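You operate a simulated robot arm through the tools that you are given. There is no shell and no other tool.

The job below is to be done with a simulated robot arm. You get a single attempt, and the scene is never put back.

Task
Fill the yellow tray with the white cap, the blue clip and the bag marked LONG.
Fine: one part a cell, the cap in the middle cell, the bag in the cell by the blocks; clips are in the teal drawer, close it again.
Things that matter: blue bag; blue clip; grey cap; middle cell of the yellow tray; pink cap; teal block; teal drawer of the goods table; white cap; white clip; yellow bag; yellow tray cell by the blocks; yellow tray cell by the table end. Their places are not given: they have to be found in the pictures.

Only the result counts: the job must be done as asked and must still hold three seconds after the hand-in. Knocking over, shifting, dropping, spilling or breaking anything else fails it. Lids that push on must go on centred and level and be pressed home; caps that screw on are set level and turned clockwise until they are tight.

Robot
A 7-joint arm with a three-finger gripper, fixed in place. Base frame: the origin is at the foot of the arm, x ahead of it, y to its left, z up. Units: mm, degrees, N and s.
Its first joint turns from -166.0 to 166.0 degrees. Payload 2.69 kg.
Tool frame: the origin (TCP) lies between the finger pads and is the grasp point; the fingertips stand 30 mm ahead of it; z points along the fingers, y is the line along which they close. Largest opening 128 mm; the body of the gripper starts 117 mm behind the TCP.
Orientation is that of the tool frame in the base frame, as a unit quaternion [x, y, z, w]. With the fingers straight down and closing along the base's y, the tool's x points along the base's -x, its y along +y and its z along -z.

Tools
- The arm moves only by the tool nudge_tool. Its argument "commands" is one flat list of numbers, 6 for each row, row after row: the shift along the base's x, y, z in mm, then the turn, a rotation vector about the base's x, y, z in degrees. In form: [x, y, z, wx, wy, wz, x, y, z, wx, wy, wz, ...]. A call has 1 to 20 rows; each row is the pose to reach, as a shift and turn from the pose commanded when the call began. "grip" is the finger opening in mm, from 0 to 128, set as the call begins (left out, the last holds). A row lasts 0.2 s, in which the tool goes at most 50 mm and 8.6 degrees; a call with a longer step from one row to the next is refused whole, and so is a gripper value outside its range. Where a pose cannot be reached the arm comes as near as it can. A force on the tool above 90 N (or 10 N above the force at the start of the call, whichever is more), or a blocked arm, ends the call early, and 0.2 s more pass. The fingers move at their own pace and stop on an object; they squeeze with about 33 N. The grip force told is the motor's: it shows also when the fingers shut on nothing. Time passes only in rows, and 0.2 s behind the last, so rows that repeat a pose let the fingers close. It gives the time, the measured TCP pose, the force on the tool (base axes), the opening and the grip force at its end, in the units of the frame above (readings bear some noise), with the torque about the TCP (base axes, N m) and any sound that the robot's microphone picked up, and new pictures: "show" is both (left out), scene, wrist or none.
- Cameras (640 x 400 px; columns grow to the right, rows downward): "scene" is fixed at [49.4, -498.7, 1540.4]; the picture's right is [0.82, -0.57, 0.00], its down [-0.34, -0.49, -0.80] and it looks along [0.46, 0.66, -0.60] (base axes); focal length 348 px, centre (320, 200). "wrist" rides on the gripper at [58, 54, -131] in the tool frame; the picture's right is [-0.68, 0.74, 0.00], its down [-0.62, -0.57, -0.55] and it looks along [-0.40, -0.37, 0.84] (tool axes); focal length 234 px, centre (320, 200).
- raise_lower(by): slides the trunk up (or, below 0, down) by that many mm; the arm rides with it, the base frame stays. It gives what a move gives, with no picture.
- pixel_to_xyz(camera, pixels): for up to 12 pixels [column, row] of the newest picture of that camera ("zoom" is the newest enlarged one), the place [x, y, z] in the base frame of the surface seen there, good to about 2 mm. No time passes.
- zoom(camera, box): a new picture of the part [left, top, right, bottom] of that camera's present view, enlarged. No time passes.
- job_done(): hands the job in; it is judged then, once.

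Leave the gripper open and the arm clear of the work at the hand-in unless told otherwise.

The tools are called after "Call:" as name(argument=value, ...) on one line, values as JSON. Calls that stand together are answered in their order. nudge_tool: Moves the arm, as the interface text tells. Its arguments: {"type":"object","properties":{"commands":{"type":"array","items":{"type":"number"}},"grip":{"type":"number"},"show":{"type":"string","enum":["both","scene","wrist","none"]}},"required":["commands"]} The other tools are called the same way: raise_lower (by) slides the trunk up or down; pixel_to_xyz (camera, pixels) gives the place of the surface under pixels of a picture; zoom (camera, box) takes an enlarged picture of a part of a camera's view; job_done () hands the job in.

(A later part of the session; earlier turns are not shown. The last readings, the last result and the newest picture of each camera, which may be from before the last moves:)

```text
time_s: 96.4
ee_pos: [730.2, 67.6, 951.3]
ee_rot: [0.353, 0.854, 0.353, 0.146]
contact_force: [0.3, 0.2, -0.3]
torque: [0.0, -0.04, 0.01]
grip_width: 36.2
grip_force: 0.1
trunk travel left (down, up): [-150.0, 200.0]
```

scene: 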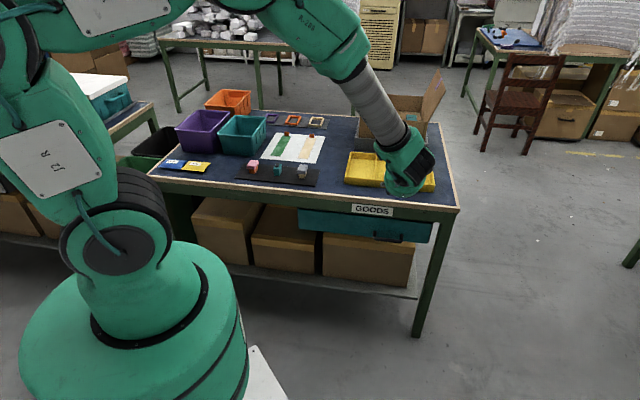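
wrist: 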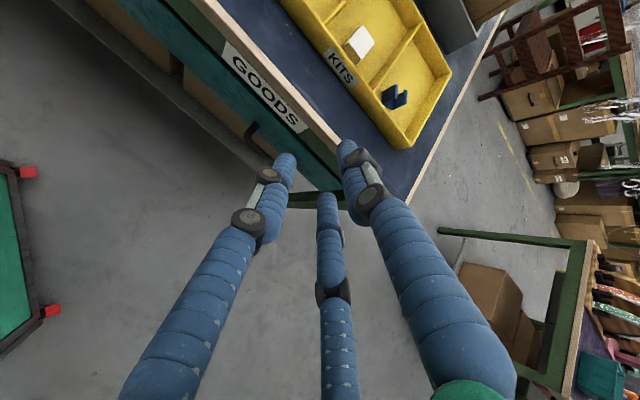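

The drawer is closed. Now the bag: I straighten the tool and rise to about z=1000, then travel toward the LONG bag with yaw −90° (single finger on the bag's right end).

Call:
nudge_tool(commands=[-5, 10, 10, -5.3, 5.3, 0, -10, 20, 20, -10.6, 10.6, 0, -15, 30, 30, -15.9, 15.9, 0, -20, 40, 40, -21.2, 21.2, 0, -25, 50, 50, -26.5, 26.5, 0, -30, 60, 55, -31.8, 31.8, 0, -30, 60, 55, -31.8, 31.8, 0], grip=128, show="none")

Call:
nudge_tool(commands=[-20, 36, 0, 0, 0, -4, -40, 72, 0, 0, 0, -8, -60, 108, 0, 0, 0, -12, -80, 144, 0, 0, 0, -16, -100, 180, 0, 0, 0, -20, -120, 216, 0, 0, 0, -140, 252, 0, 0, 0, 0], show="none")

```text
time_s: 98.0
ee_pos: [700.7, 126.5, 1005.4]
ee_rot: [0.383, 0.924, -0.001, 0.0]
contact_force: [0.1, 1.5, 0.0]
torque: [-0.08, 0.03, -0.01]
grip_width: 128.3
grip_force: 0.1
trunk travel left (down, up): [-150.0, 200.0]
```

```text
refused: commands must hold 6 numbers for each row
```

My second list had a row miscounted, so it was refused. I resend: half the way toward the bag with gradual yaw.

Call:
nudge_tool(commands=[-21.2, 38.3, 0, 0, 0, -5.3, -42.3, 76.5, 0, 0, 0, -10.6, -63.5, 114.8, 0, 0, 0, -15.9, -84.6, 153, 0, 0, 0, -21.2, -105.8, 191.3, 0, 0, 0, -26.5, -127, 229.6, 0, 0, 0, -31.8, -148.1, 267.8, 0, 0, 0, -37.1, -169.3, 306.1, 0, 0, 0, -42.4, -190.4, 344.3, 0, 0, 0, -47.6, -190.4, 344.3, 0, 0, 0, -47.6], show="none")

Call:
nudge_tool(commands=[-21.2, 38.3, 0, 0, 0, -5.3, -42.3, 76.5, -5, 0, 0, -10.6, -63.5, 114.8, -10, 0, 0, -15.9, -84.6, 153, -15, 0, 0, -21.2, -105.8, 191.3, -20, 0, 0, -26.5, -127, 229.6, -20, 0, 0, -31.8, -148.1, 267.8, -20, 0, 0, -37.1, -169.3, 306.1, -20, 0, 0, -42.4, -169.3, 306.1, -20, 0, 0, -42.4, -169.3, 306.1, -20, 0, 0, -42.4], show="both")

```text
time_s: 100.2
ee_pos: [506.3, 473.6, 1005.2]
ee_rot: [0.724, 0.69, 0.0, 0.001]
contact_force: [-0.8, 1.1, -0.6]
torque: [-0.08, -0.03, -0.03]
grip_width: 128.1
grip_force: 0.0
trunk travel left (down, up): [-150.0, 200.0]
```

```text
time_s: 102.4
ee_pos: [363.3, 630.0, 934.3]
ee_rot: [0.862, 0.505, -0.019, -0.041]
contact_force: [1.4, -1.2, -0.5]
torque: [-0.01, 0.12, -0.01]
grip_width: 128.1
grip_force: 0.0
out of reach, approached as far as the arm can: row 5, 6, 7, 8, 9, 10
trunk travel left (down, up): [-150.0, 200.0]
```

scene: 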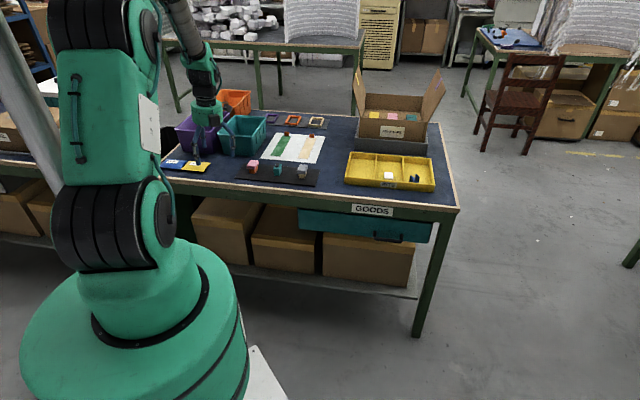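
wrist: 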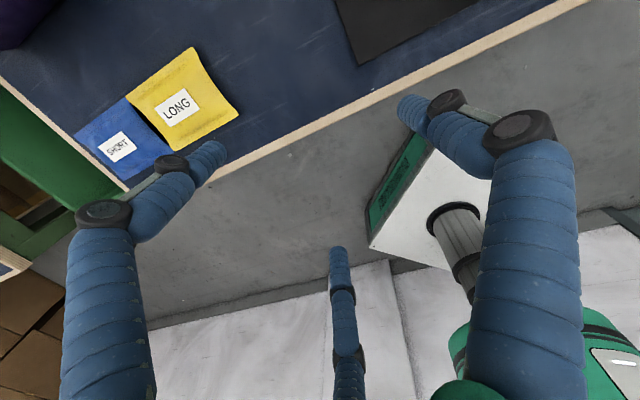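

The yaw limit is reached in that direction (≈ −119°). I'll back out along the same path and instead turn the long way round (+), so the hand arrives at the equivalent yaw from the other side.

Call:
nudge_tool(commands=[21.2, -38.3, 2.5, 0, 0, 5.3, 42.3, -76.5, 5, 0, 0, 10.6, 63.5, -114.8, 7.5, 0, 0, 15.9, 84.6, -153, 10, 0, 0, 21.2, 105.8, -191.3, 12.5, 0, 0, 26.5, 127, -229.6, 15, 0, 0, 31.8, 148.1, -267.8, 17.5, 0, 0, 37.1, 169.3, -306.1, 20, 0, 0, 42.4, 169.3, -306.1, 20, 0, 0, 42.4], show="none")

```text
time_s: 104.4
ee_pos: [527.6, 321.4, 951.7]
ee_rot: [0.621, 0.783, -0.033, -0.029]
contact_force: [0.5, 0.1, -0.6]
torque: [0.01, 0.02, 0.0]
grip_width: 128.2
grip_force: 0.0
trunk travel left (down, up): [-150.0, 200.0]
```

The commanded pose is now the reached one, with a ~5° residual tilt. I remove the tilt, then rotate the long way in steps.

Call:
nudge_tool(commands=[0, 10, 20, 0.91, -4.92, 0, 0, 20, 40, 0.91, -4.92, 0, 0, 20, 40, 0.91, -4.92, 0, 0, 20, 40, 0.91, -4.92, 0], show="none")

Call:
nudge_tool(commands=[0, 0, 0, 0, 0, 8.4, 0, 0, 0, 0, 0, 16.8, 0, 0, 0, 0, 0, 25.2, 0, 0, 0, 0, 0, 33.6, 0, 0, 0, 0, 0, 42, 0, 0, 0, 0, 0, 50.4, 0, 0, 0, 0, 0, 58.8, 0, 0, 0, 0, 0, 67.2, 0, 0, 0, 0, 0, 75.6, 0, 0, 0, 0, 0, 84, 0, 0, 0, 0, 0, 92.4, 0, 0, 0, 0, 0, 100.8, 0, 0, 0, 0, 0, 109.2, 0, 0, 0, 0, 0, 117.6, 0, 0, 0, 0, 0, 126, 0, 0, 0, 0, 0, 126], show="none")

```text
time_s: 105.4
ee_pos: [526.3, 342.1, 990.5]
ee_rot: [0.622, 0.783, 0.0, -0.002]
contact_force: [0.4, 0.2, 0.2]
torque: [-0.02, 0.01, -0.01]
grip_width: 127.8
grip_force: 0.2
trunk travel left (down, up): [-150.0, 200.0]
```

```text
time_s: 108.8
ee_pos: [525.7, 344.2, 989.5]
ee_rot: [-0.416, 0.909, -0.002, -0.001]
contact_force: [-0.1, 0.0, 1.1]
torque: [0.0, 0.03, -0.01]
grip_width: 128.1
grip_force: 0.1
trunk travel left (down, up): [-150.0, 200.0]
```

Yaw is now +49°. I continue rotating +90° and check it is reachable.

Call:
nudge_tool(commands=[0, 0, 0, 0, 0, 8.4, 0, 0, 0, 0, 0, 16.8, 0, 0, 0, 0, 0, 25.2, 0, 0, 0, 0, 0, 33.6, 0, 0, 0, 0, 0, 42, 0, 0, 0, 0, 0, 50.4, 0, 0, 0, 0, 0, 58.8, 0, 0, 0, 0, 0, 67.2, 0, 0, 0, 0, 0, 75.6, 0, 0, 0, 0, 0, 84, 0, 0, 0, 0, 0, 92.4, 0, 0, 0, 0, 0, 100.8, 0, 0, 0, 0, 0, 100.8], show="none")

```text
time_s: 111.6
ee_pos: [525.1, 344.7, 988.7]
ee_rot: [0.966, -0.259, 0.003, 0.0]
contact_force: [-0.2, -0.3, 0.2]
torque: [-0.02, 0.02, 0.0]
grip_width: 128.2
grip_force: 0.0
trunk travel left (down, up): [-150.0, 200.0]
```

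Reached yaw 150° fine. Now I travel to above the bag (341,777) while turning the last +75°.

Call:
nudge_tool(commands=[-15.3, 36.1, 0, 0, 0, 6.25, -30.7, 72.2, 0, 0, 0, 12.5, -46, 108.3, 0, 0, 0, 18.75, -61.3, 144.4, 0, 0, 0, 25, -76.7, 180.5, 0, 0, 0, 31.25, -92, 216.6, 0, 0, 0, 37.5, -107.3, 252.7, 0, 0, 0, 43.75, -122.7, 288.8, 0, 0, 0, 50, -138, 324.9, 0, 0, 0, 56.25, -153.3, 361, 0, 0, 0, 62.5, -168.7, 397, 0, 0, 0, 68.75, -184, 432.7, 0, 0, 0, 75, -184, 432.7, 0, 0, 0, 75, -184, 432.7, 0, 0, 0, 75], show="both")

```text
time_s: 114.6
ee_pos: [340.2, 774.1, 991.5]
ee_rot: [0.924, 0.381, 0.002, -0.001]
contact_force: [1.0, 0.4, -0.1]
torque: [0.02, 0.01, -0.03]
grip_width: 128.0
grip_force: 0.1
trunk travel left (down, up): [-150.0, 200.0]
```

scene: 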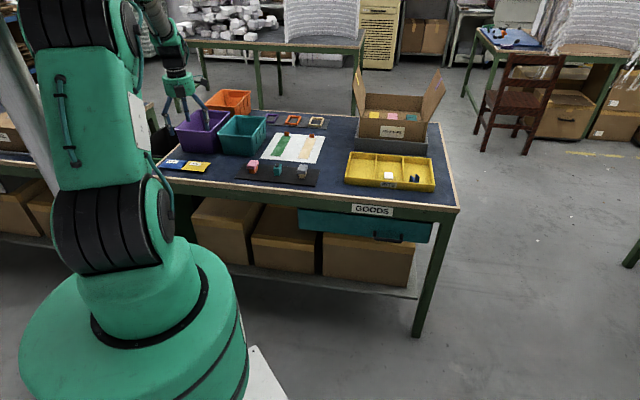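
wrist: 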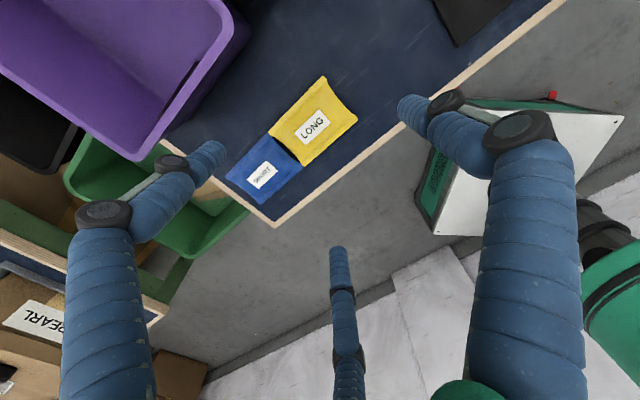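

Yaw 225° reached. The LONG bag is at wrist (312,120). I measure its outline from here.

Call:
zoom(camera="wrist", box=[240, 60, 380, 180])

Call:
pixel_to_xyz(camera="wrist", pixels=[[322, 79], [355, 121], [307, 164], [271, 129], [298, 102], [341, 95], [333, 142], [290, 147], [312, 120], [268, 140], [300, 165], [250, 150]])

```text
3.33 times, centred on (310, 120) of wrist
```

zoom: 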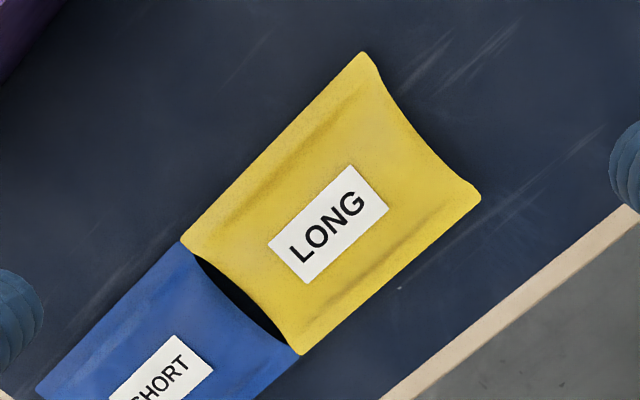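

```text
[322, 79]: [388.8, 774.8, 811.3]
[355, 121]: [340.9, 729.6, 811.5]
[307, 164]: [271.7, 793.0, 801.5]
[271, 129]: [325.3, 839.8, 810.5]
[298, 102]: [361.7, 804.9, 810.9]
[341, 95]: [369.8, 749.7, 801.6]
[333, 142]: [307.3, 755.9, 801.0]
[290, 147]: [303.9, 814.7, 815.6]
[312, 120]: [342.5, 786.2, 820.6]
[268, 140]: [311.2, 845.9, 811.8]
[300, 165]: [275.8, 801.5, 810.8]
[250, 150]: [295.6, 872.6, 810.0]
```

Call:
pixel_to_xyz(camera="zoom", pixels=[[362, 58], [474, 197], [301, 350], [186, 242], [395, 108], [420, 150], [270, 148], [230, 192], [390, 272], [345, 312], [245, 285], [330, 205]])

```text
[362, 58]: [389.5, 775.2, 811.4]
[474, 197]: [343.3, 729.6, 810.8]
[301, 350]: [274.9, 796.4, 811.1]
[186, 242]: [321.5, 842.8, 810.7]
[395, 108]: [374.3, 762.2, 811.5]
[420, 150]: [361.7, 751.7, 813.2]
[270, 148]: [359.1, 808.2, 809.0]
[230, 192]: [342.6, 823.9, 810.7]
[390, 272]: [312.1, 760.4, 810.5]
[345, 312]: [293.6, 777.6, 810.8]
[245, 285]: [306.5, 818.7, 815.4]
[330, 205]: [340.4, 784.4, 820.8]
```

Bag centre ≈ (332.3,786.0), width along v ≈ 66 mm, length ≈ 96 mm. I want the two fingers on the long edges to touch first, so TCP ≈ (338.7,779.6). I narrow to 106 mm and take a settled reading while lowering to z≈900.

Call:
nudge_tool(commands=[0, 0, -30, 0, 0, 0, 0, 0, -60, 0, 0, 0, 0, 0, -85, 0, 0, 0, 0, 0, -85, 0, 0, 0, 0, 0, -85, 0, 0, 0], grip=106, show="both")

Call:
nudge_tool(commands=[0, 0, 0, 0, 0, 0], show="none")

Call:
nudge_tool(commands=[0, 0, 0, 0, 0, 0], show="none")

```text
time_s: 115.8
ee_pos: [340.9, 774.7, 905.4]
ee_rot: [0.924, 0.382, 0.001, -0.001]
contact_force: [-0.5, -0.2, -0.6]
torque: [-0.01, 0.0, 0.0]
grip_width: 105.8
grip_force: 0.1
trunk travel left (down, up): [-150.0, 200.0]
```

scene: 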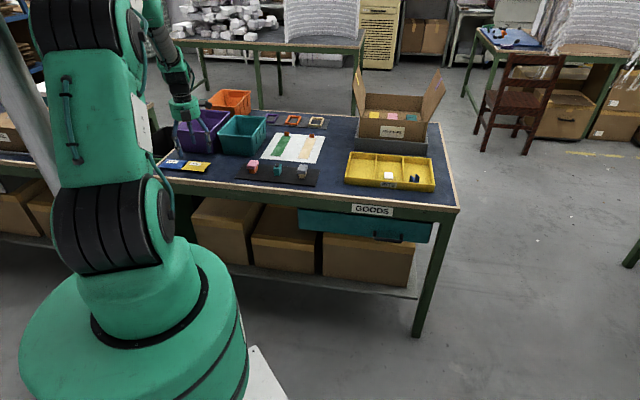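
wrist: 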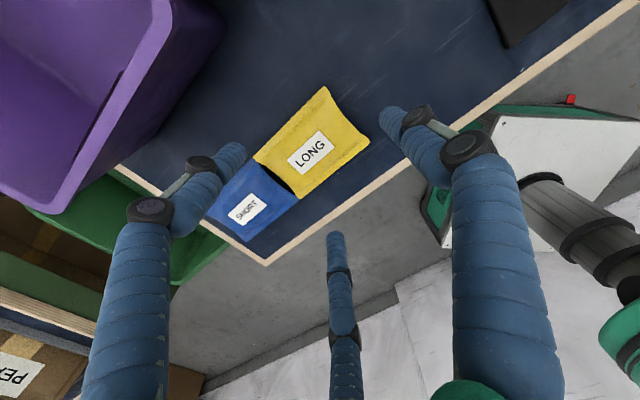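

```text
time_s: 116.2
ee_pos: [340.3, 776.1, 905.1]
ee_rot: [0.924, 0.381, 0.001, -0.001]
contact_force: [-0.7, -0.9, -0.3]
torque: [0.03, 0.0, -0.01]
grip_width: 106.1
grip_force: 0.1
trunk travel left (down, up): [-150.0, 200.0]
```

```text
time_s: 116.6
ee_pos: [341.7, 775.8, 905.3]
ee_rot: [0.924, 0.382, 0.001, -0.002]
contact_force: [-0.5, -1.0, 0.5]
torque: [0.01, 0.0, -0.02]
grip_width: 106.2
grip_force: 0.1
trunk travel left (down, up): [-150.0, 200.0]
```

TCP reads ≈ (341.0,775.6). I shift (−2.3,+4) and lower to z≈868, then check finger clearances.

Call:
nudge_tool(commands=[-1.2, 2, -10, 0, 0, 0, -2.3, 4, -20, 0, 0, 0, -2.3, 4, -30, 0, 0, 0, -2.3, 4, -37, 0, 0, 0, -2.3, 4, -37, 0, 0, 0, -2.3, 4, -37, 0, 0, 0], show="both")

Call:
zoom(camera="wrist", box=[200, 70, 440, 250])

Call:
zoom(camera="scene", box=[150, 120, 230, 180])

```text
time_s: 118.0
ee_pos: [340.3, 779.6, 868.0]
ee_rot: [0.924, 0.382, 0.001, -0.002]
contact_force: [0.4, -0.4, 0.1]
torque: [0.02, 0.0, -0.02]
grip_width: 105.8
grip_force: 0.1
trunk travel left (down, up): [-150.0, 200.0]
```

scene: 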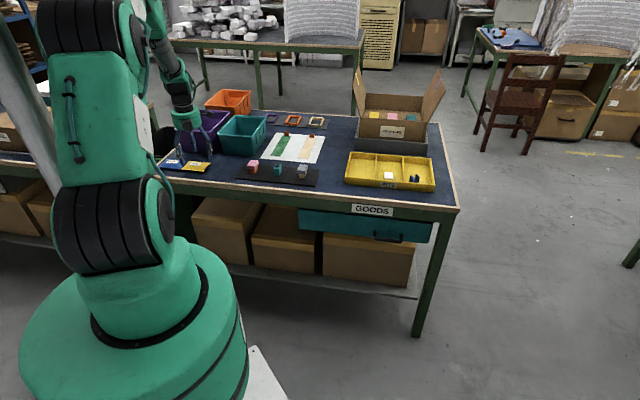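
wrist: 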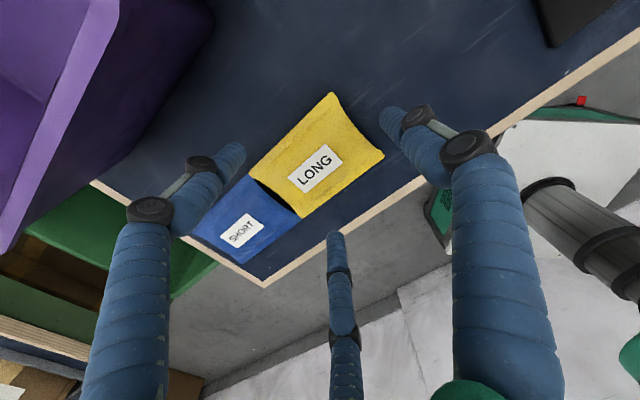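

```text
2.22 times, centred on (320, 160) of wrist
```

zoom: 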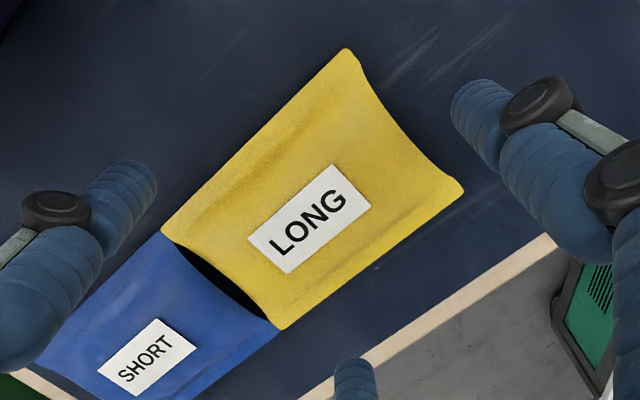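

```text
6.67 times, centred on (190, 150) of scene
```

zoom: 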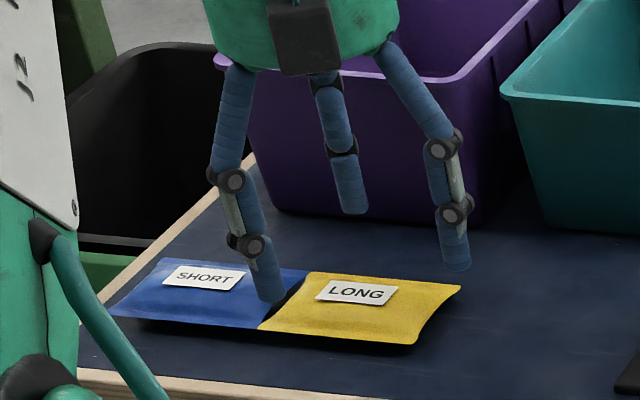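

I verify the three fingertip positions and bag edges numerically.

Call:
pixel_to_xyz(camera="zoom", pixels=[[268, 290], [350, 205], [455, 262], [305, 275], [458, 290], [415, 340], [265, 328], [290, 300], [240, 318], [355, 300]])

Call:
zoom(camera="wrist", box=[200, 70, 440, 250])

Call:
pixel_to_xyz(camera="zoom", pixels=[[348, 54], [457, 188], [281, 324], [168, 232], [400, 120], [420, 150], [250, 148], [380, 250], [130, 170], [480, 100], [352, 365], [200, 195]])

```text
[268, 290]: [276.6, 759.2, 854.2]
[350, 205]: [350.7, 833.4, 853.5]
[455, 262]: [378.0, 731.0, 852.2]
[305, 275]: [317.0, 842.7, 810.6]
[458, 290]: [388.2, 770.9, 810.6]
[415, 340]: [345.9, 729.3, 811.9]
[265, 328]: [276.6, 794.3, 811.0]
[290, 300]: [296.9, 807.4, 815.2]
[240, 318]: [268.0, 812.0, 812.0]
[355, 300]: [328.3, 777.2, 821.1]
```

```text
2.22 times, centred on (320, 160) of wrist
```

zoom: 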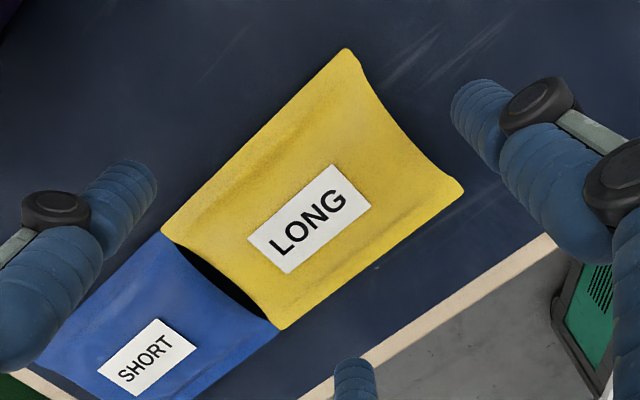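

```text
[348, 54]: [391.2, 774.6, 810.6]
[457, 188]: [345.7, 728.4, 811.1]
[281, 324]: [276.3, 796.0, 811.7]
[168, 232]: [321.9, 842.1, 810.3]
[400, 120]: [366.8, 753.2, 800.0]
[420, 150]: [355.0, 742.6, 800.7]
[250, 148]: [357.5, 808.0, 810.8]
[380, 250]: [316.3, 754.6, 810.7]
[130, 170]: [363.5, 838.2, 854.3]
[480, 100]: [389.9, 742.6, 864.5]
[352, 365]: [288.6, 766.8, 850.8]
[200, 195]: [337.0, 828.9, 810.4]
```

Fingers are clear on all sides (≈10 mm at the long edges) and away from the blue bag. I lower to z≈832.

Call:
nudge_tool(commands=[0, 0, -10, 0, 0, 0, 0, 0, -20, 0, 0, 0, 0, 0, -27, 0, 0, 0, 0, 0, -32, 0, 0, 0, 0, 0, -35, 0, 0, 0, 0, 0, -35, 0, 0, 0, 0, 0, -35, 0, 0, 0], show="none")

Call:
zoom(camera="wrist", box=[200, 70, 440, 250])

Call:
zoom(camera="scene", box=[150, 120, 230, 180])

```text
time_s: 119.6
ee_pos: [340.6, 781.1, 832.1]
ee_rot: [0.924, 0.382, 0.001, -0.001]
contact_force: [0.2, 0.2, -0.1]
torque: [0.0, -0.02, -0.03]
grip_width: 105.8
grip_force: 0.2
trunk travel left (down, up): [-150.0, 200.0]
```

```text
2.22 times, centred on (320, 160) of wrist
```

zoom: 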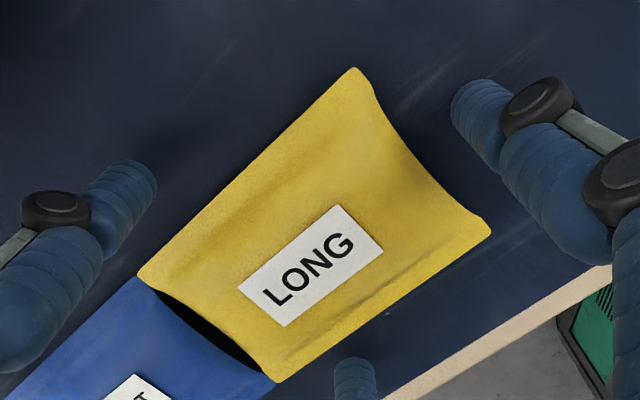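

```text
6.67 times, centred on (190, 150) of scene
```

zoom: 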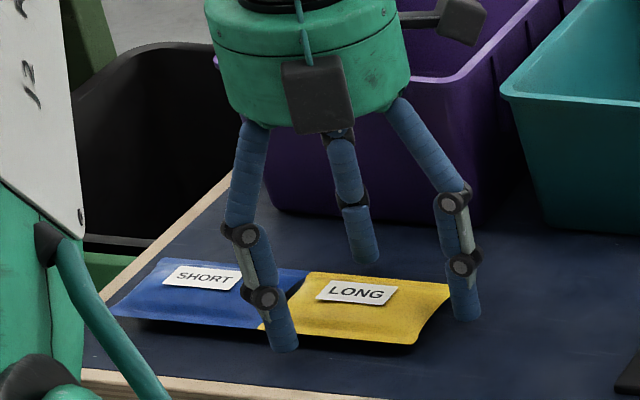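

No contact. I close in steps: 88, 82, 79.

Call:
nudge_tool(commands=[0, 0, 0, 0, 0, 0, 0, 0, 0, 0, 0, 0], grip=88, show="none")

Call:
zoom(camera="wrist", box=[200, 70, 440, 250])

Call:
nudge_tool(commands=[0, 0, 0, 0, 0, 0, 0, 0, 0, 0, 0, 0], grip=83, show="none")

Call:
nudge_tool(commands=[0, 0, 0, 0, 0, 0, 0, 0, 0, 0, 0, 0], grip=79, show="none")

Call:
zoom(camera="wrist", box=[200, 70, 440, 250])

```text
time_s: 120.2
ee_pos: [339.6, 781.4, 832.0]
ee_rot: [0.924, 0.382, 0.001, -0.002]
contact_force: [0.1, -0.2, -0.5]
torque: [0.0, 0.0, -0.02]
grip_width: 87.9
grip_force: 0.0
trunk travel left (down, up): [-150.0, 200.0]
```

```text
2.22 times, centred on (320, 160) of wrist
```

zoom: 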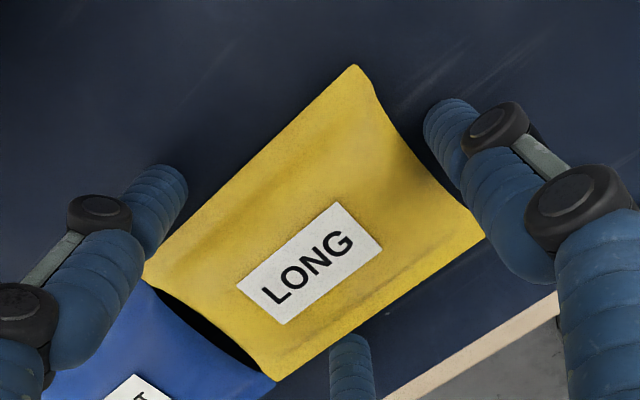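

```text
time_s: 120.8
ee_pos: [339.8, 782.4, 831.5]
ee_rot: [0.924, 0.382, 0.001, -0.001]
contact_force: [0.6, -0.4, 0.4]
torque: [0.01, -0.02, 0.03]
grip_width: 83.3
grip_force: 0.4
trunk travel left (down, up): [-150.0, 200.0]
```

```text
time_s: 121.4
ee_pos: [339.7, 781.6, 832.1]
ee_rot: [0.924, 0.382, 0.002, -0.002]
contact_force: [0.1, 0.6, 1.3]
torque: [-0.06, 0.0, -0.01]
grip_width: 81.5
grip_force: 32.5
trunk travel left (down, up): [-150.0, 200.0]
```

```text
2.22 times, centred on (320, 160) of wrist
```

zoom: 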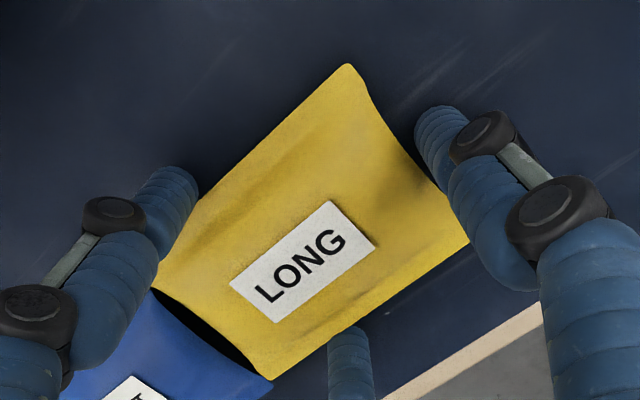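

At 81.5 mm the grip force is already 32.5 N — firmly held. I check both views for tilt and for the blue bag.

Call:
zoom(camera="scene", box=[160, 140, 220, 180])

Call:
pixel_to_xyz(camera="zoom", pixels=[[225, 205], [240, 225], [450, 230], [400, 300], [170, 285], [270, 240], [330, 220], [160, 250], [100, 230], [180, 190], [300, 290], [350, 260]])

```text
10.00 times, centred on (190, 160) of scene
```

zoom: 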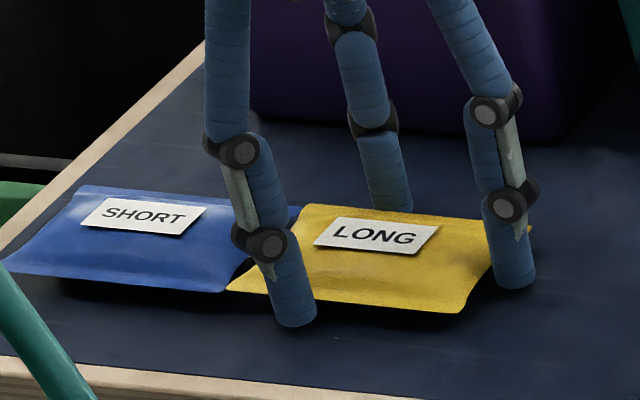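

```text
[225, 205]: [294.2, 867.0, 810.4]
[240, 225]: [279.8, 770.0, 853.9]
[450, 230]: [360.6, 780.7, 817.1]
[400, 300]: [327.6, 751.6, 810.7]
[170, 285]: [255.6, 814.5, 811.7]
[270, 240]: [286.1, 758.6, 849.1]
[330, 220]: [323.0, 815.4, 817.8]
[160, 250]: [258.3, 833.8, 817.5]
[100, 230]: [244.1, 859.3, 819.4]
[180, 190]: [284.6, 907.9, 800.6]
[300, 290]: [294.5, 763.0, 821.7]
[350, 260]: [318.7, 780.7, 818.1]
```

Call:
pixel_to_xyz(camera="zoom", pixels=[[306, 208], [232, 289], [462, 308], [530, 230], [450, 218], [480, 290], [475, 270], [330, 300], [360, 304], [225, 288], [295, 212], [10, 268]])

```text
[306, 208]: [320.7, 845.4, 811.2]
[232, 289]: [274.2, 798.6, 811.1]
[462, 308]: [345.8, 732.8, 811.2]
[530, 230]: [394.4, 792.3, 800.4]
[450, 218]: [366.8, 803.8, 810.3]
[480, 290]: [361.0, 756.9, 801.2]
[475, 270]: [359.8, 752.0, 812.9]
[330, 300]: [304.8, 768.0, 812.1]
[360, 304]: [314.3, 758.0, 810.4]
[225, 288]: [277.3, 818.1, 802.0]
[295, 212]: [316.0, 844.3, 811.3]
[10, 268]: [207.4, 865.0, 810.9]
```

The blue bag hasn't moved (label and corners at the same pixels). I increase the squeeze command and watch the width.

Call:
nudge_tool(commands=[0, 0, 0, 0, 0, 0, 0, 0, 0, 0, 0, 0], grip=70, show="none")

Call:
nudge_tool(commands=[0, 0, 0, 0, 0, 0, 0, 0, 0, 0, 0, 0], grip=40, show="none")

Call:
zoom(camera="wrist", box=[200, 70, 440, 250])

Call:
zoom(camera="scene", box=[160, 140, 220, 180])

```text
time_s: 122.0
ee_pos: [339.5, 781.5, 833.4]
ee_rot: [0.924, 0.382, 0.002, -0.002]
contact_force: [0.4, -0.2, 1.8]
torque: [-0.02, 0.01, 0.0]
grip_width: 81.8
grip_force: 32.6
trunk travel left (down, up): [-150.0, 200.0]
```

```text
time_s: 122.6
ee_pos: [340.2, 781.0, 832.2]
ee_rot: [0.924, 0.382, 0.001, -0.002]
contact_force: [0.9, -0.6, 2.7]
torque: [-0.02, 0.0, -0.01]
grip_width: 81.4
grip_force: 33.0
trunk travel left (down, up): [-150.0, 200.0]
```

```text
2.22 times, centred on (320, 160) of wrist
```

zoom: 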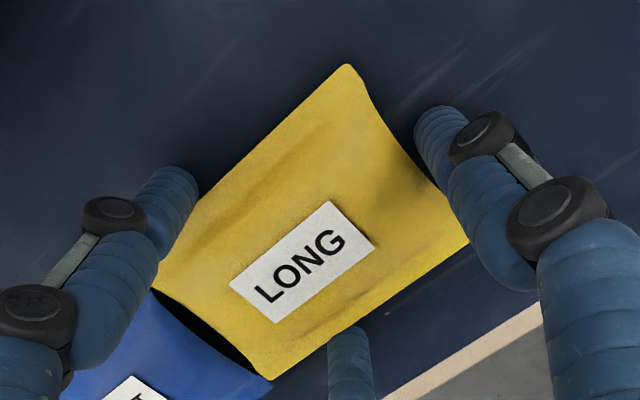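

```text
10.00 times, centred on (190, 160) of scene
```

zoom: 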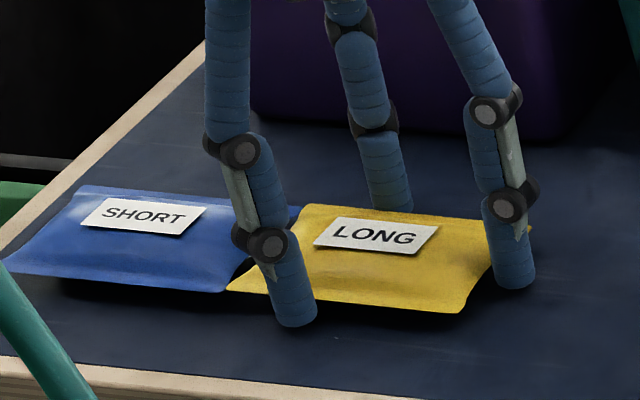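

Stable at 81.4 mm, 33 N. I lift slowly, 15 mm first.

Call:
nudge_tool(commands=[0, 0, 2, 0, 0, 0, 0, 0, 5, 0, 0, 0, 0, 0, 9, 0, 0, 0, 0, 0, 15, 0, 0, 0, 0, 0, 15, 0, 0, 0], show="none")

Call:
zoom(camera="scene", box=[160, 140, 220, 180])

Call:
zoom(camera="wrist", box=[200, 70, 440, 250])

```text
time_s: 123.8
ee_pos: [340.0, 782.4, 849.0]
ee_rot: [0.924, 0.381, 0.001, -0.001]
contact_force: [0.3, -0.3, -0.2]
torque: [-0.02, -0.06, -0.01]
grip_width: 81.6
grip_force: 32.9
trunk travel left (down, up): [-150.0, 200.0]
```

```text
10.00 times, centred on (190, 160) of scene
```

zoom: 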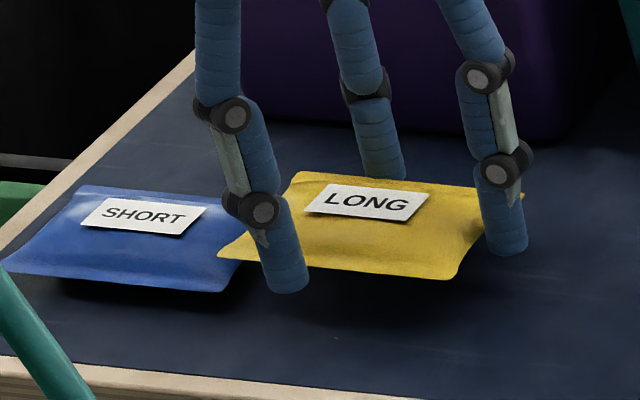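

```text
2.22 times, centred on (320, 160) of wrist
```

zoom: 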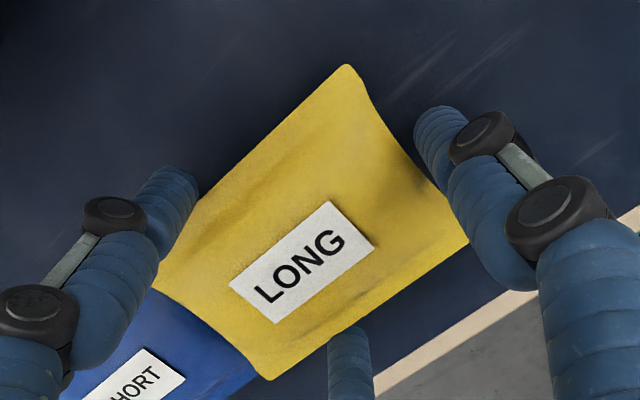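

The bag lifts cleanly and the blue bag is undisturbed. But held this way (≈102 mm across the fingers) it wouldn't fit the ~103 mm wide cell. Better: set the bag down on free table around (380,720), then regrip it by its two short ends, so in the cell the third finger hangs outside the tray's left side. I move it there now.

Call:
nudge_tool(commands=[0, 0, 10, 0, 0, 0, 12, -18, 12, 0, 0, 0, 24, -36, 12, 0, 0, 0, 36, -54, 12, 0, 0, 0, 46.5, -69.5, 12, 0, 0, 0, 46.5, -69.5, 12, 0, 0, 0, 46.5, -69.5, 12, 0, 0, 0], show="both")

Call:
zoom(camera="scene", box=[160, 130, 260, 190])

```text
time_s: 125.4
ee_pos: [385.7, 710.4, 858.2]
ee_rot: [0.924, 0.382, 0.002, -0.001]
contact_force: [-0.5, 0.8, -0.5]
torque: [0.0, 0.0, 0.05]
grip_width: 81.4
grip_force: 33.4
trunk travel left (down, up): [-150.0, 200.0]
```

scene: 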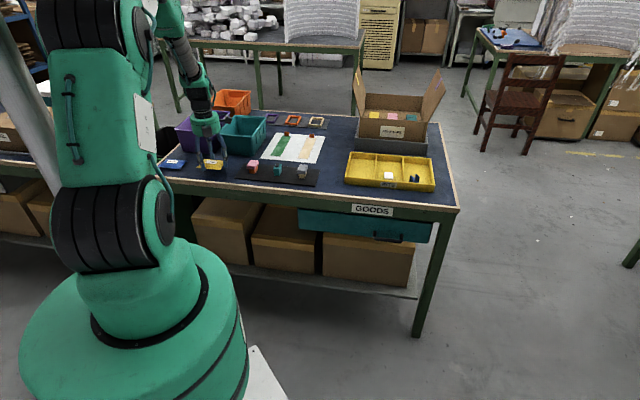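
wrist: 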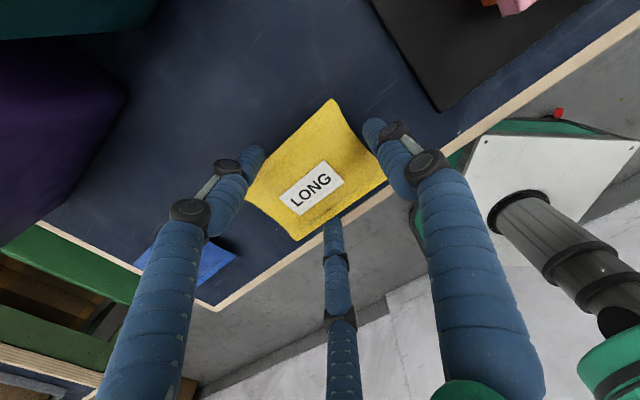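

```text
6.40 times, centred on (210, 160) of scene
```

zoom: 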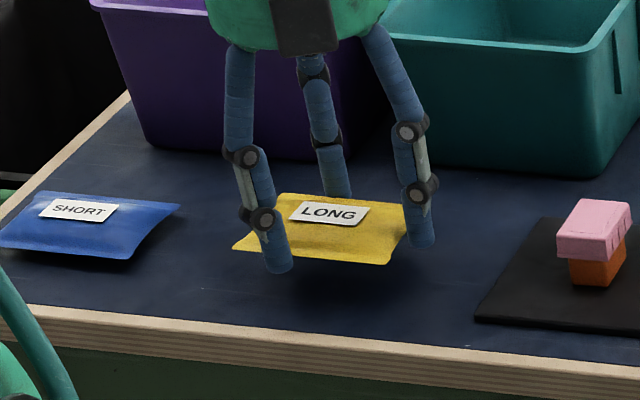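

Over free table. I lower to contact gently.

Call:
nudge_tool(commands=[0, 0, -8, 0, 0, 0, 0, 0, -16, 0, 0, 0, 0, 0, -21, 0, 0, 0, 0, 0, -24, 0, 0, 0, 0, 0, -26, 0, 0, 0, 0, 0, -26, 0, 0, 0], show="none")

Call:
nudge_tool(commands=[0, 0, -0.8, 0, 0, 0, 0, 0, -1.5, 0, 0, 0, 0, 0, -1.5, 0, 0, 0], show="none")

```text
time_s: 126.8
ee_pos: [386.0, 713.2, 833.6]
ee_rot: [0.924, 0.382, 0.001, -0.002]
contact_force: [0.1, 0.5, -0.7]
torque: [-0.01, -0.02, -0.04]
grip_width: 81.4
grip_force: 33.1
trunk travel left (down, up): [-150.0, 200.0]
```

```text
time_s: 127.6
ee_pos: [385.1, 713.1, 832.7]
ee_rot: [0.924, 0.382, 0.001, -0.002]
contact_force: [-1.0, 1.4, 5.7]
torque: [-0.02, 0.09, -0.02]
grip_width: 81.4
grip_force: 33.3
trunk travel left (down, up): [-150.0, 200.0]
```

Light touch (5.7 N): the bag is on the table. I open to 110 and lift clear.

Call:
nudge_tool(commands=[0, 0, 0, 0, 0, 0, 0, 0, 0, 0, 0, 0], grip=110, show="none")

Call:
nudge_tool(commands=[0, 0, 10, 0, 0, 0, 0, 0, 30, 0, 0, 0, 0, 0, 60, 0, 0, 0, 0, 0, 100, 0, 0, 0, 0, 0, 130, 0, 0, 0, 0, 0, 130, 0, 0, 0], show="both")

Call:
zoom(camera="wrist", box=[240, 60, 400, 220])

```text
time_s: 128.2
ee_pos: [384.9, 712.1, 831.7]
ee_rot: [0.924, 0.382, 0.001, -0.001]
contact_force: [0.0, -1.2, -0.5]
torque: [-0.01, -0.01, -0.01]
grip_width: 110.0
grip_force: 0.0
trunk travel left (down, up): [-150.0, 200.0]
```

```text
time_s: 129.6
ee_pos: [384.2, 713.4, 962.1]
ee_rot: [0.924, 0.381, 0.002, -0.002]
contact_force: [1.4, -0.2, 1.1]
torque: [0.03, -0.03, -0.02]
grip_width: 110.0
grip_force: 0.1
trunk travel left (down, up): [-150.0, 200.0]
```

scene: 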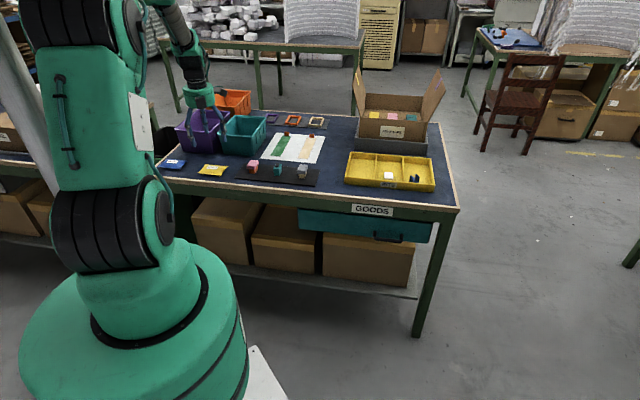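
wrist: 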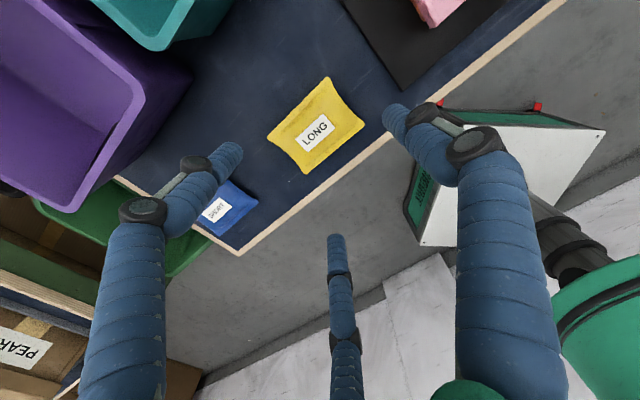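

```text
2.50 times, centred on (320, 140) of wrist
```

zoom: 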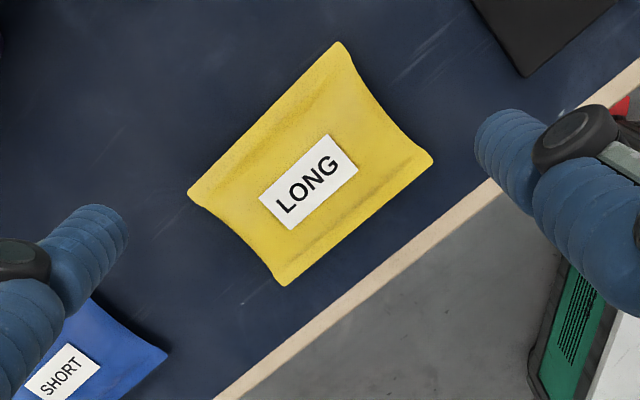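

The bag lies flat on free table. I measure its corners and the mid points of its short (concave) ends.

Call:
pixel_to_xyz(camera="zoom", pixels=[[338, 48], [427, 160], [283, 280], [194, 194], [372, 108], [378, 104], [384, 100], [236, 230], [230, 234], [242, 226], [310, 160], [222, 240]])

```text
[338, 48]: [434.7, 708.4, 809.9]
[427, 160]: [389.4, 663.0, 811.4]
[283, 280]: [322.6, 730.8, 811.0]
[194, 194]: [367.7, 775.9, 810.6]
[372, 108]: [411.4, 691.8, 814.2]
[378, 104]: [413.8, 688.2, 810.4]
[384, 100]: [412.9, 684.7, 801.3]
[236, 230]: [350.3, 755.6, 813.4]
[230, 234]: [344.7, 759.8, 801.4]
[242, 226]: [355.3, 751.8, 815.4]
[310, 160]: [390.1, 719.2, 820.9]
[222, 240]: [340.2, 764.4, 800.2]
```

Bag centre ≈ (378.6,719.5), ends at about ±45–48 along u. For the end grip I need tool y = −v (yaw 135°) and TCP ≈ centre − 31·v = (357,698). I rotate −90° and move there at this height, opening fully.

Call:
nudge_tool(commands=[-2.5, -1.4, 0, 0, 0, -8.18, -5, -2.8, 0, 0, 0, -16.36, -7.5, -4.2, 0, 0, 0, -24.55, -10, -5.6, 0, 0, 0, -32.7, -12.5, -7, 0, 0, 0, -40.9, -15, -8.4, 0, 0, 0, -49.1, -17.5, -9.8, 0, 0, 0, -57.3, -20, -11.2, 0, 0, 0, -65.45, -22.5, -12.6, 0, 0, 0, -73.6, -25, -14, 0, 0, 0, -81.8, -27.4, -15.5, 0, 0, 0, -90, -27.4, -15.5, 0, 0, 0, -90, -27.4, -15.5, 0, 0, 0, -90], grip=128, show="both")

Call:
nudge_tool(commands=[0, 0, 0, 0, 0, 0], show="none")

```text
time_s: 132.4
ee_pos: [358.4, 696.3, 961.9]
ee_rot: [0.924, -0.383, 0.002, 0.001]
contact_force: [-0.4, -0.6, -0.4]
torque: [-0.03, 0.02, 0.03]
grip_width: 128.1
grip_force: 0.3
trunk travel left (down, up): [-150.0, 200.0]
```

scene: 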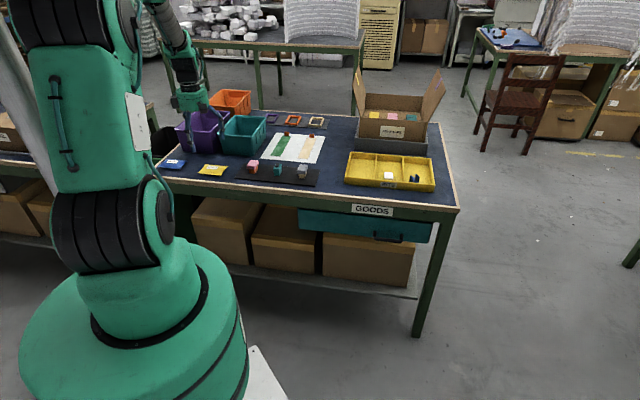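
wrist: 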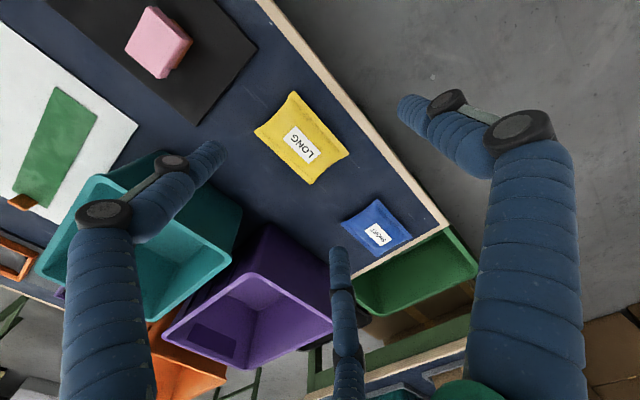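

```text
time_s: 132.8
ee_pos: [358.3, 695.6, 962.1]
ee_rot: [0.924, -0.383, 0.002, 0.001]
contact_force: [-0.7, -0.7, 0.7]
torque: [0.0, -0.02, -0.03]
grip_width: 127.9
grip_force: 0.0
trunk travel left (down, up): [-150.0, 200.0]
```

Call:
zoom(camera="wrist", box=[240, 80, 360, 200])

Call:
pixel_to_xyz(camera="wrist", pixels=[[293, 95], [257, 132], [308, 182], [345, 153], [302, 143], [319, 122], [283, 158]])

```text
3.33 times, centred on (300, 140) of wrist
```

zoom: 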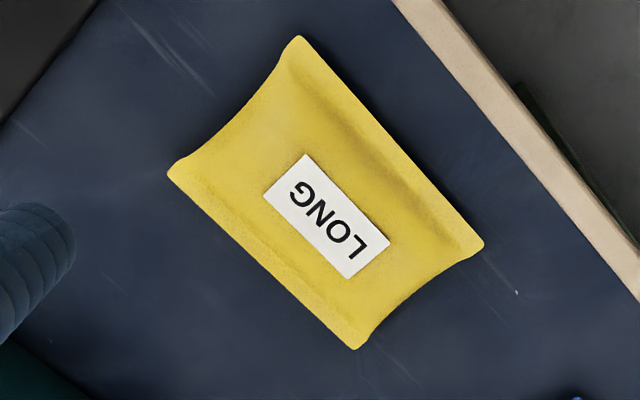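

```text
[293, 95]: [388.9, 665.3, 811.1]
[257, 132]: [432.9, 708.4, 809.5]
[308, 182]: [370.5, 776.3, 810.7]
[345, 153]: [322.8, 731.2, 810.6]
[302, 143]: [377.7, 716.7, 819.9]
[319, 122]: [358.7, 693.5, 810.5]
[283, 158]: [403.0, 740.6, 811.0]
```

Centre confirmed ≈ (378.7,720). I shift (−1.5,+2) and lower to z≈865.

Call:
nudge_tool(commands=[-0.8, 1, -30, 0, 0, 0, -1.5, 2, -60, 0, 0, 0, -1.5, 2, -85, 0, 0, 0, -1.5, 2, -97, 0, 0, 0, -1.5, 2, -97, 0, 0, 0, -1.5, 2, -97, 0, 0, 0], show="none")

Call:
zoom(camera="wrist", box=[160, 80, 440, 290])

Call:
zoom(camera="scene", box=[160, 120, 260, 190])

Call:
pixel_to_xyz(camera="zoom", pixels=[[285, 200], [390, 250], [230, 240], [268, 200], [405, 215], [390, 265], [235, 250], [330, 230]])

```text
time_s: 134.2
ee_pos: [354.1, 699.2, 864.8]
ee_rot: [0.923, -0.384, 0.002, 0.0]
contact_force: [0.5, 0.0, -0.3]
torque: [-0.02, -0.01, -0.03]
grip_width: 128.0
grip_force: 0.0
trunk travel left (down, up): [-150.0, 200.0]
```

```text
1.90 times, centred on (300, 185) of wrist
```

zoom: 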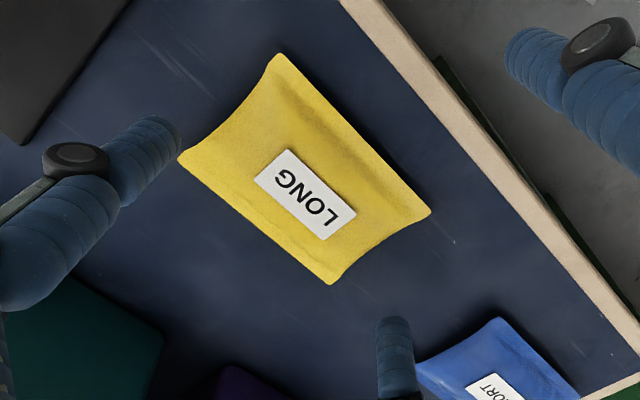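

```text
5.71 times, centred on (210, 155) of scene
```

zoom: 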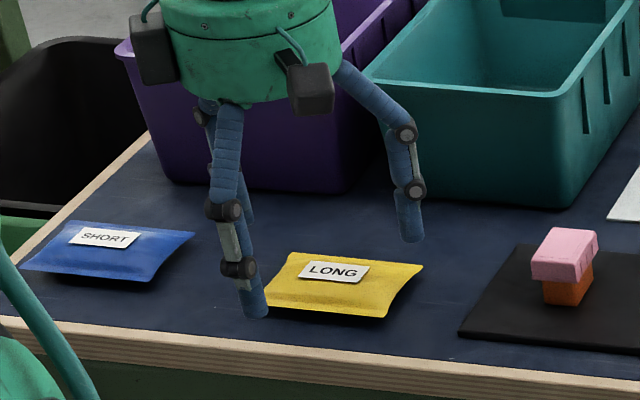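

```text
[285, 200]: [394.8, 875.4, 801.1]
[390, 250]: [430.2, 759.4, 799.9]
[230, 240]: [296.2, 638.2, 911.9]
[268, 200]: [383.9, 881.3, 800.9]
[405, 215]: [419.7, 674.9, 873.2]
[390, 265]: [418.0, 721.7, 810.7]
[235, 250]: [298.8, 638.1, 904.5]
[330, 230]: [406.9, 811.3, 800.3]
```

Call:
nudge_tool(commands=[0, 0, 0, 0, 0, 0], show="none")

Call:
nudge_tool(commands=[0, 0, 0, 0, 0, 0], show="none")

Call:
pixel_to_xyz(camera="zoom", pixels=[[410, 232], [246, 205], [255, 308], [402, 220], [416, 225], [248, 215]])

Call:
pixel_to_xyz(camera="wrist", pixels=[[240, 155], [248, 150], [368, 258], [366, 250], [430, 110], [281, 115], [240, 168], [308, 232], [358, 198]])

```text
time_s: 134.6
ee_pos: [357.7, 697.7, 865.0]
ee_rot: [0.923, -0.384, 0.002, 0.0]
contact_force: [0.8, -0.1, 0.8]
torque: [-0.01, -0.01, -0.01]
grip_width: 127.9
grip_force: 0.0
trunk travel left (down, up): [-150.0, 200.0]
```

```text
time_s: 135.0
ee_pos: [355.3, 698.7, 864.2]
ee_rot: [0.923, -0.384, 0.003, 0.0]
contact_force: [0.4, 0.5, 0.7]
torque: [-0.02, -0.03, 0.04]
grip_width: 128.4
grip_force: 0.0
trunk travel left (down, up): [-150.0, 200.0]
```

```text
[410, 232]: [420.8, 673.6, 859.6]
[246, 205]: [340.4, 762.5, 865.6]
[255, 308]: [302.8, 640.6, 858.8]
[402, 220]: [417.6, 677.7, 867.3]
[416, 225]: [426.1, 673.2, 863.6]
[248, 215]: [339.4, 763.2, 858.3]
```

```text
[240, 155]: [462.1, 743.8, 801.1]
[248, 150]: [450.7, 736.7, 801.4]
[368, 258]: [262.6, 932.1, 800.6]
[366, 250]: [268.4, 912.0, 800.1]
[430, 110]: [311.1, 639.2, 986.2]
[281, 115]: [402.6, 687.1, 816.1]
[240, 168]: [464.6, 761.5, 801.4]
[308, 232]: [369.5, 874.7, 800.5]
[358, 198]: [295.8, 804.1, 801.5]
```

Fingers are symmetric about the bag's ends. I lower to z≈832.

Call:
nudge_tool(commands=[0, 0, -10, 0, 0, 0, 0, 0, -20, 0, 0, 0, 0, 0, -27, 0, 0, 0, 0, 0, -31, 0, 0, 0, 0, 0, -32.5, 0, 0, 0, 0, 0, -32.5, 0, 0, 0, 0, 0, -32.5, 0, 0, 0], show="none")

Call:
zoom(camera="wrist", box=[160, 80, 440, 290])

Call:
zoom(camera="scene", box=[160, 120, 260, 190])

```text
time_s: 136.6
ee_pos: [356.0, 698.0, 832.1]
ee_rot: [0.923, -0.384, 0.002, 0.0]
contact_force: [0.4, 0.6, -0.4]
torque: [0.01, 0.02, -0.02]
grip_width: 128.1
grip_force: 0.1
trunk travel left (down, up): [-150.0, 200.0]
```

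```text
1.90 times, centred on (300, 185) of wrist
```

zoom: 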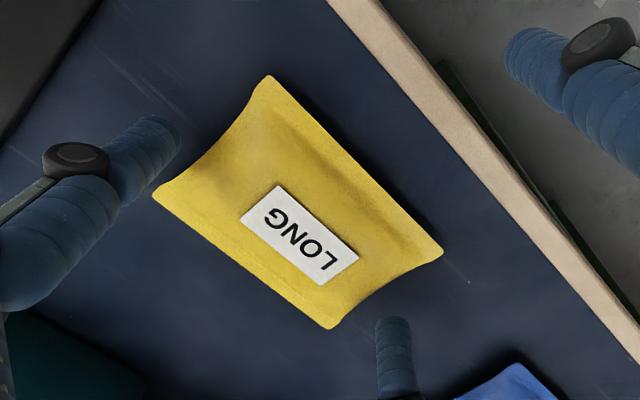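

```text
5.71 times, centred on (210, 155) of scene
```

zoom: 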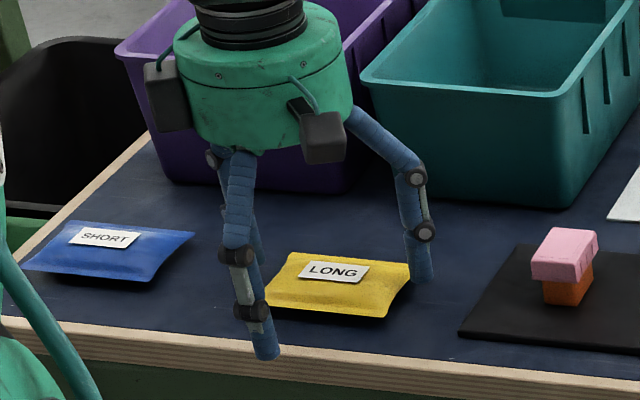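

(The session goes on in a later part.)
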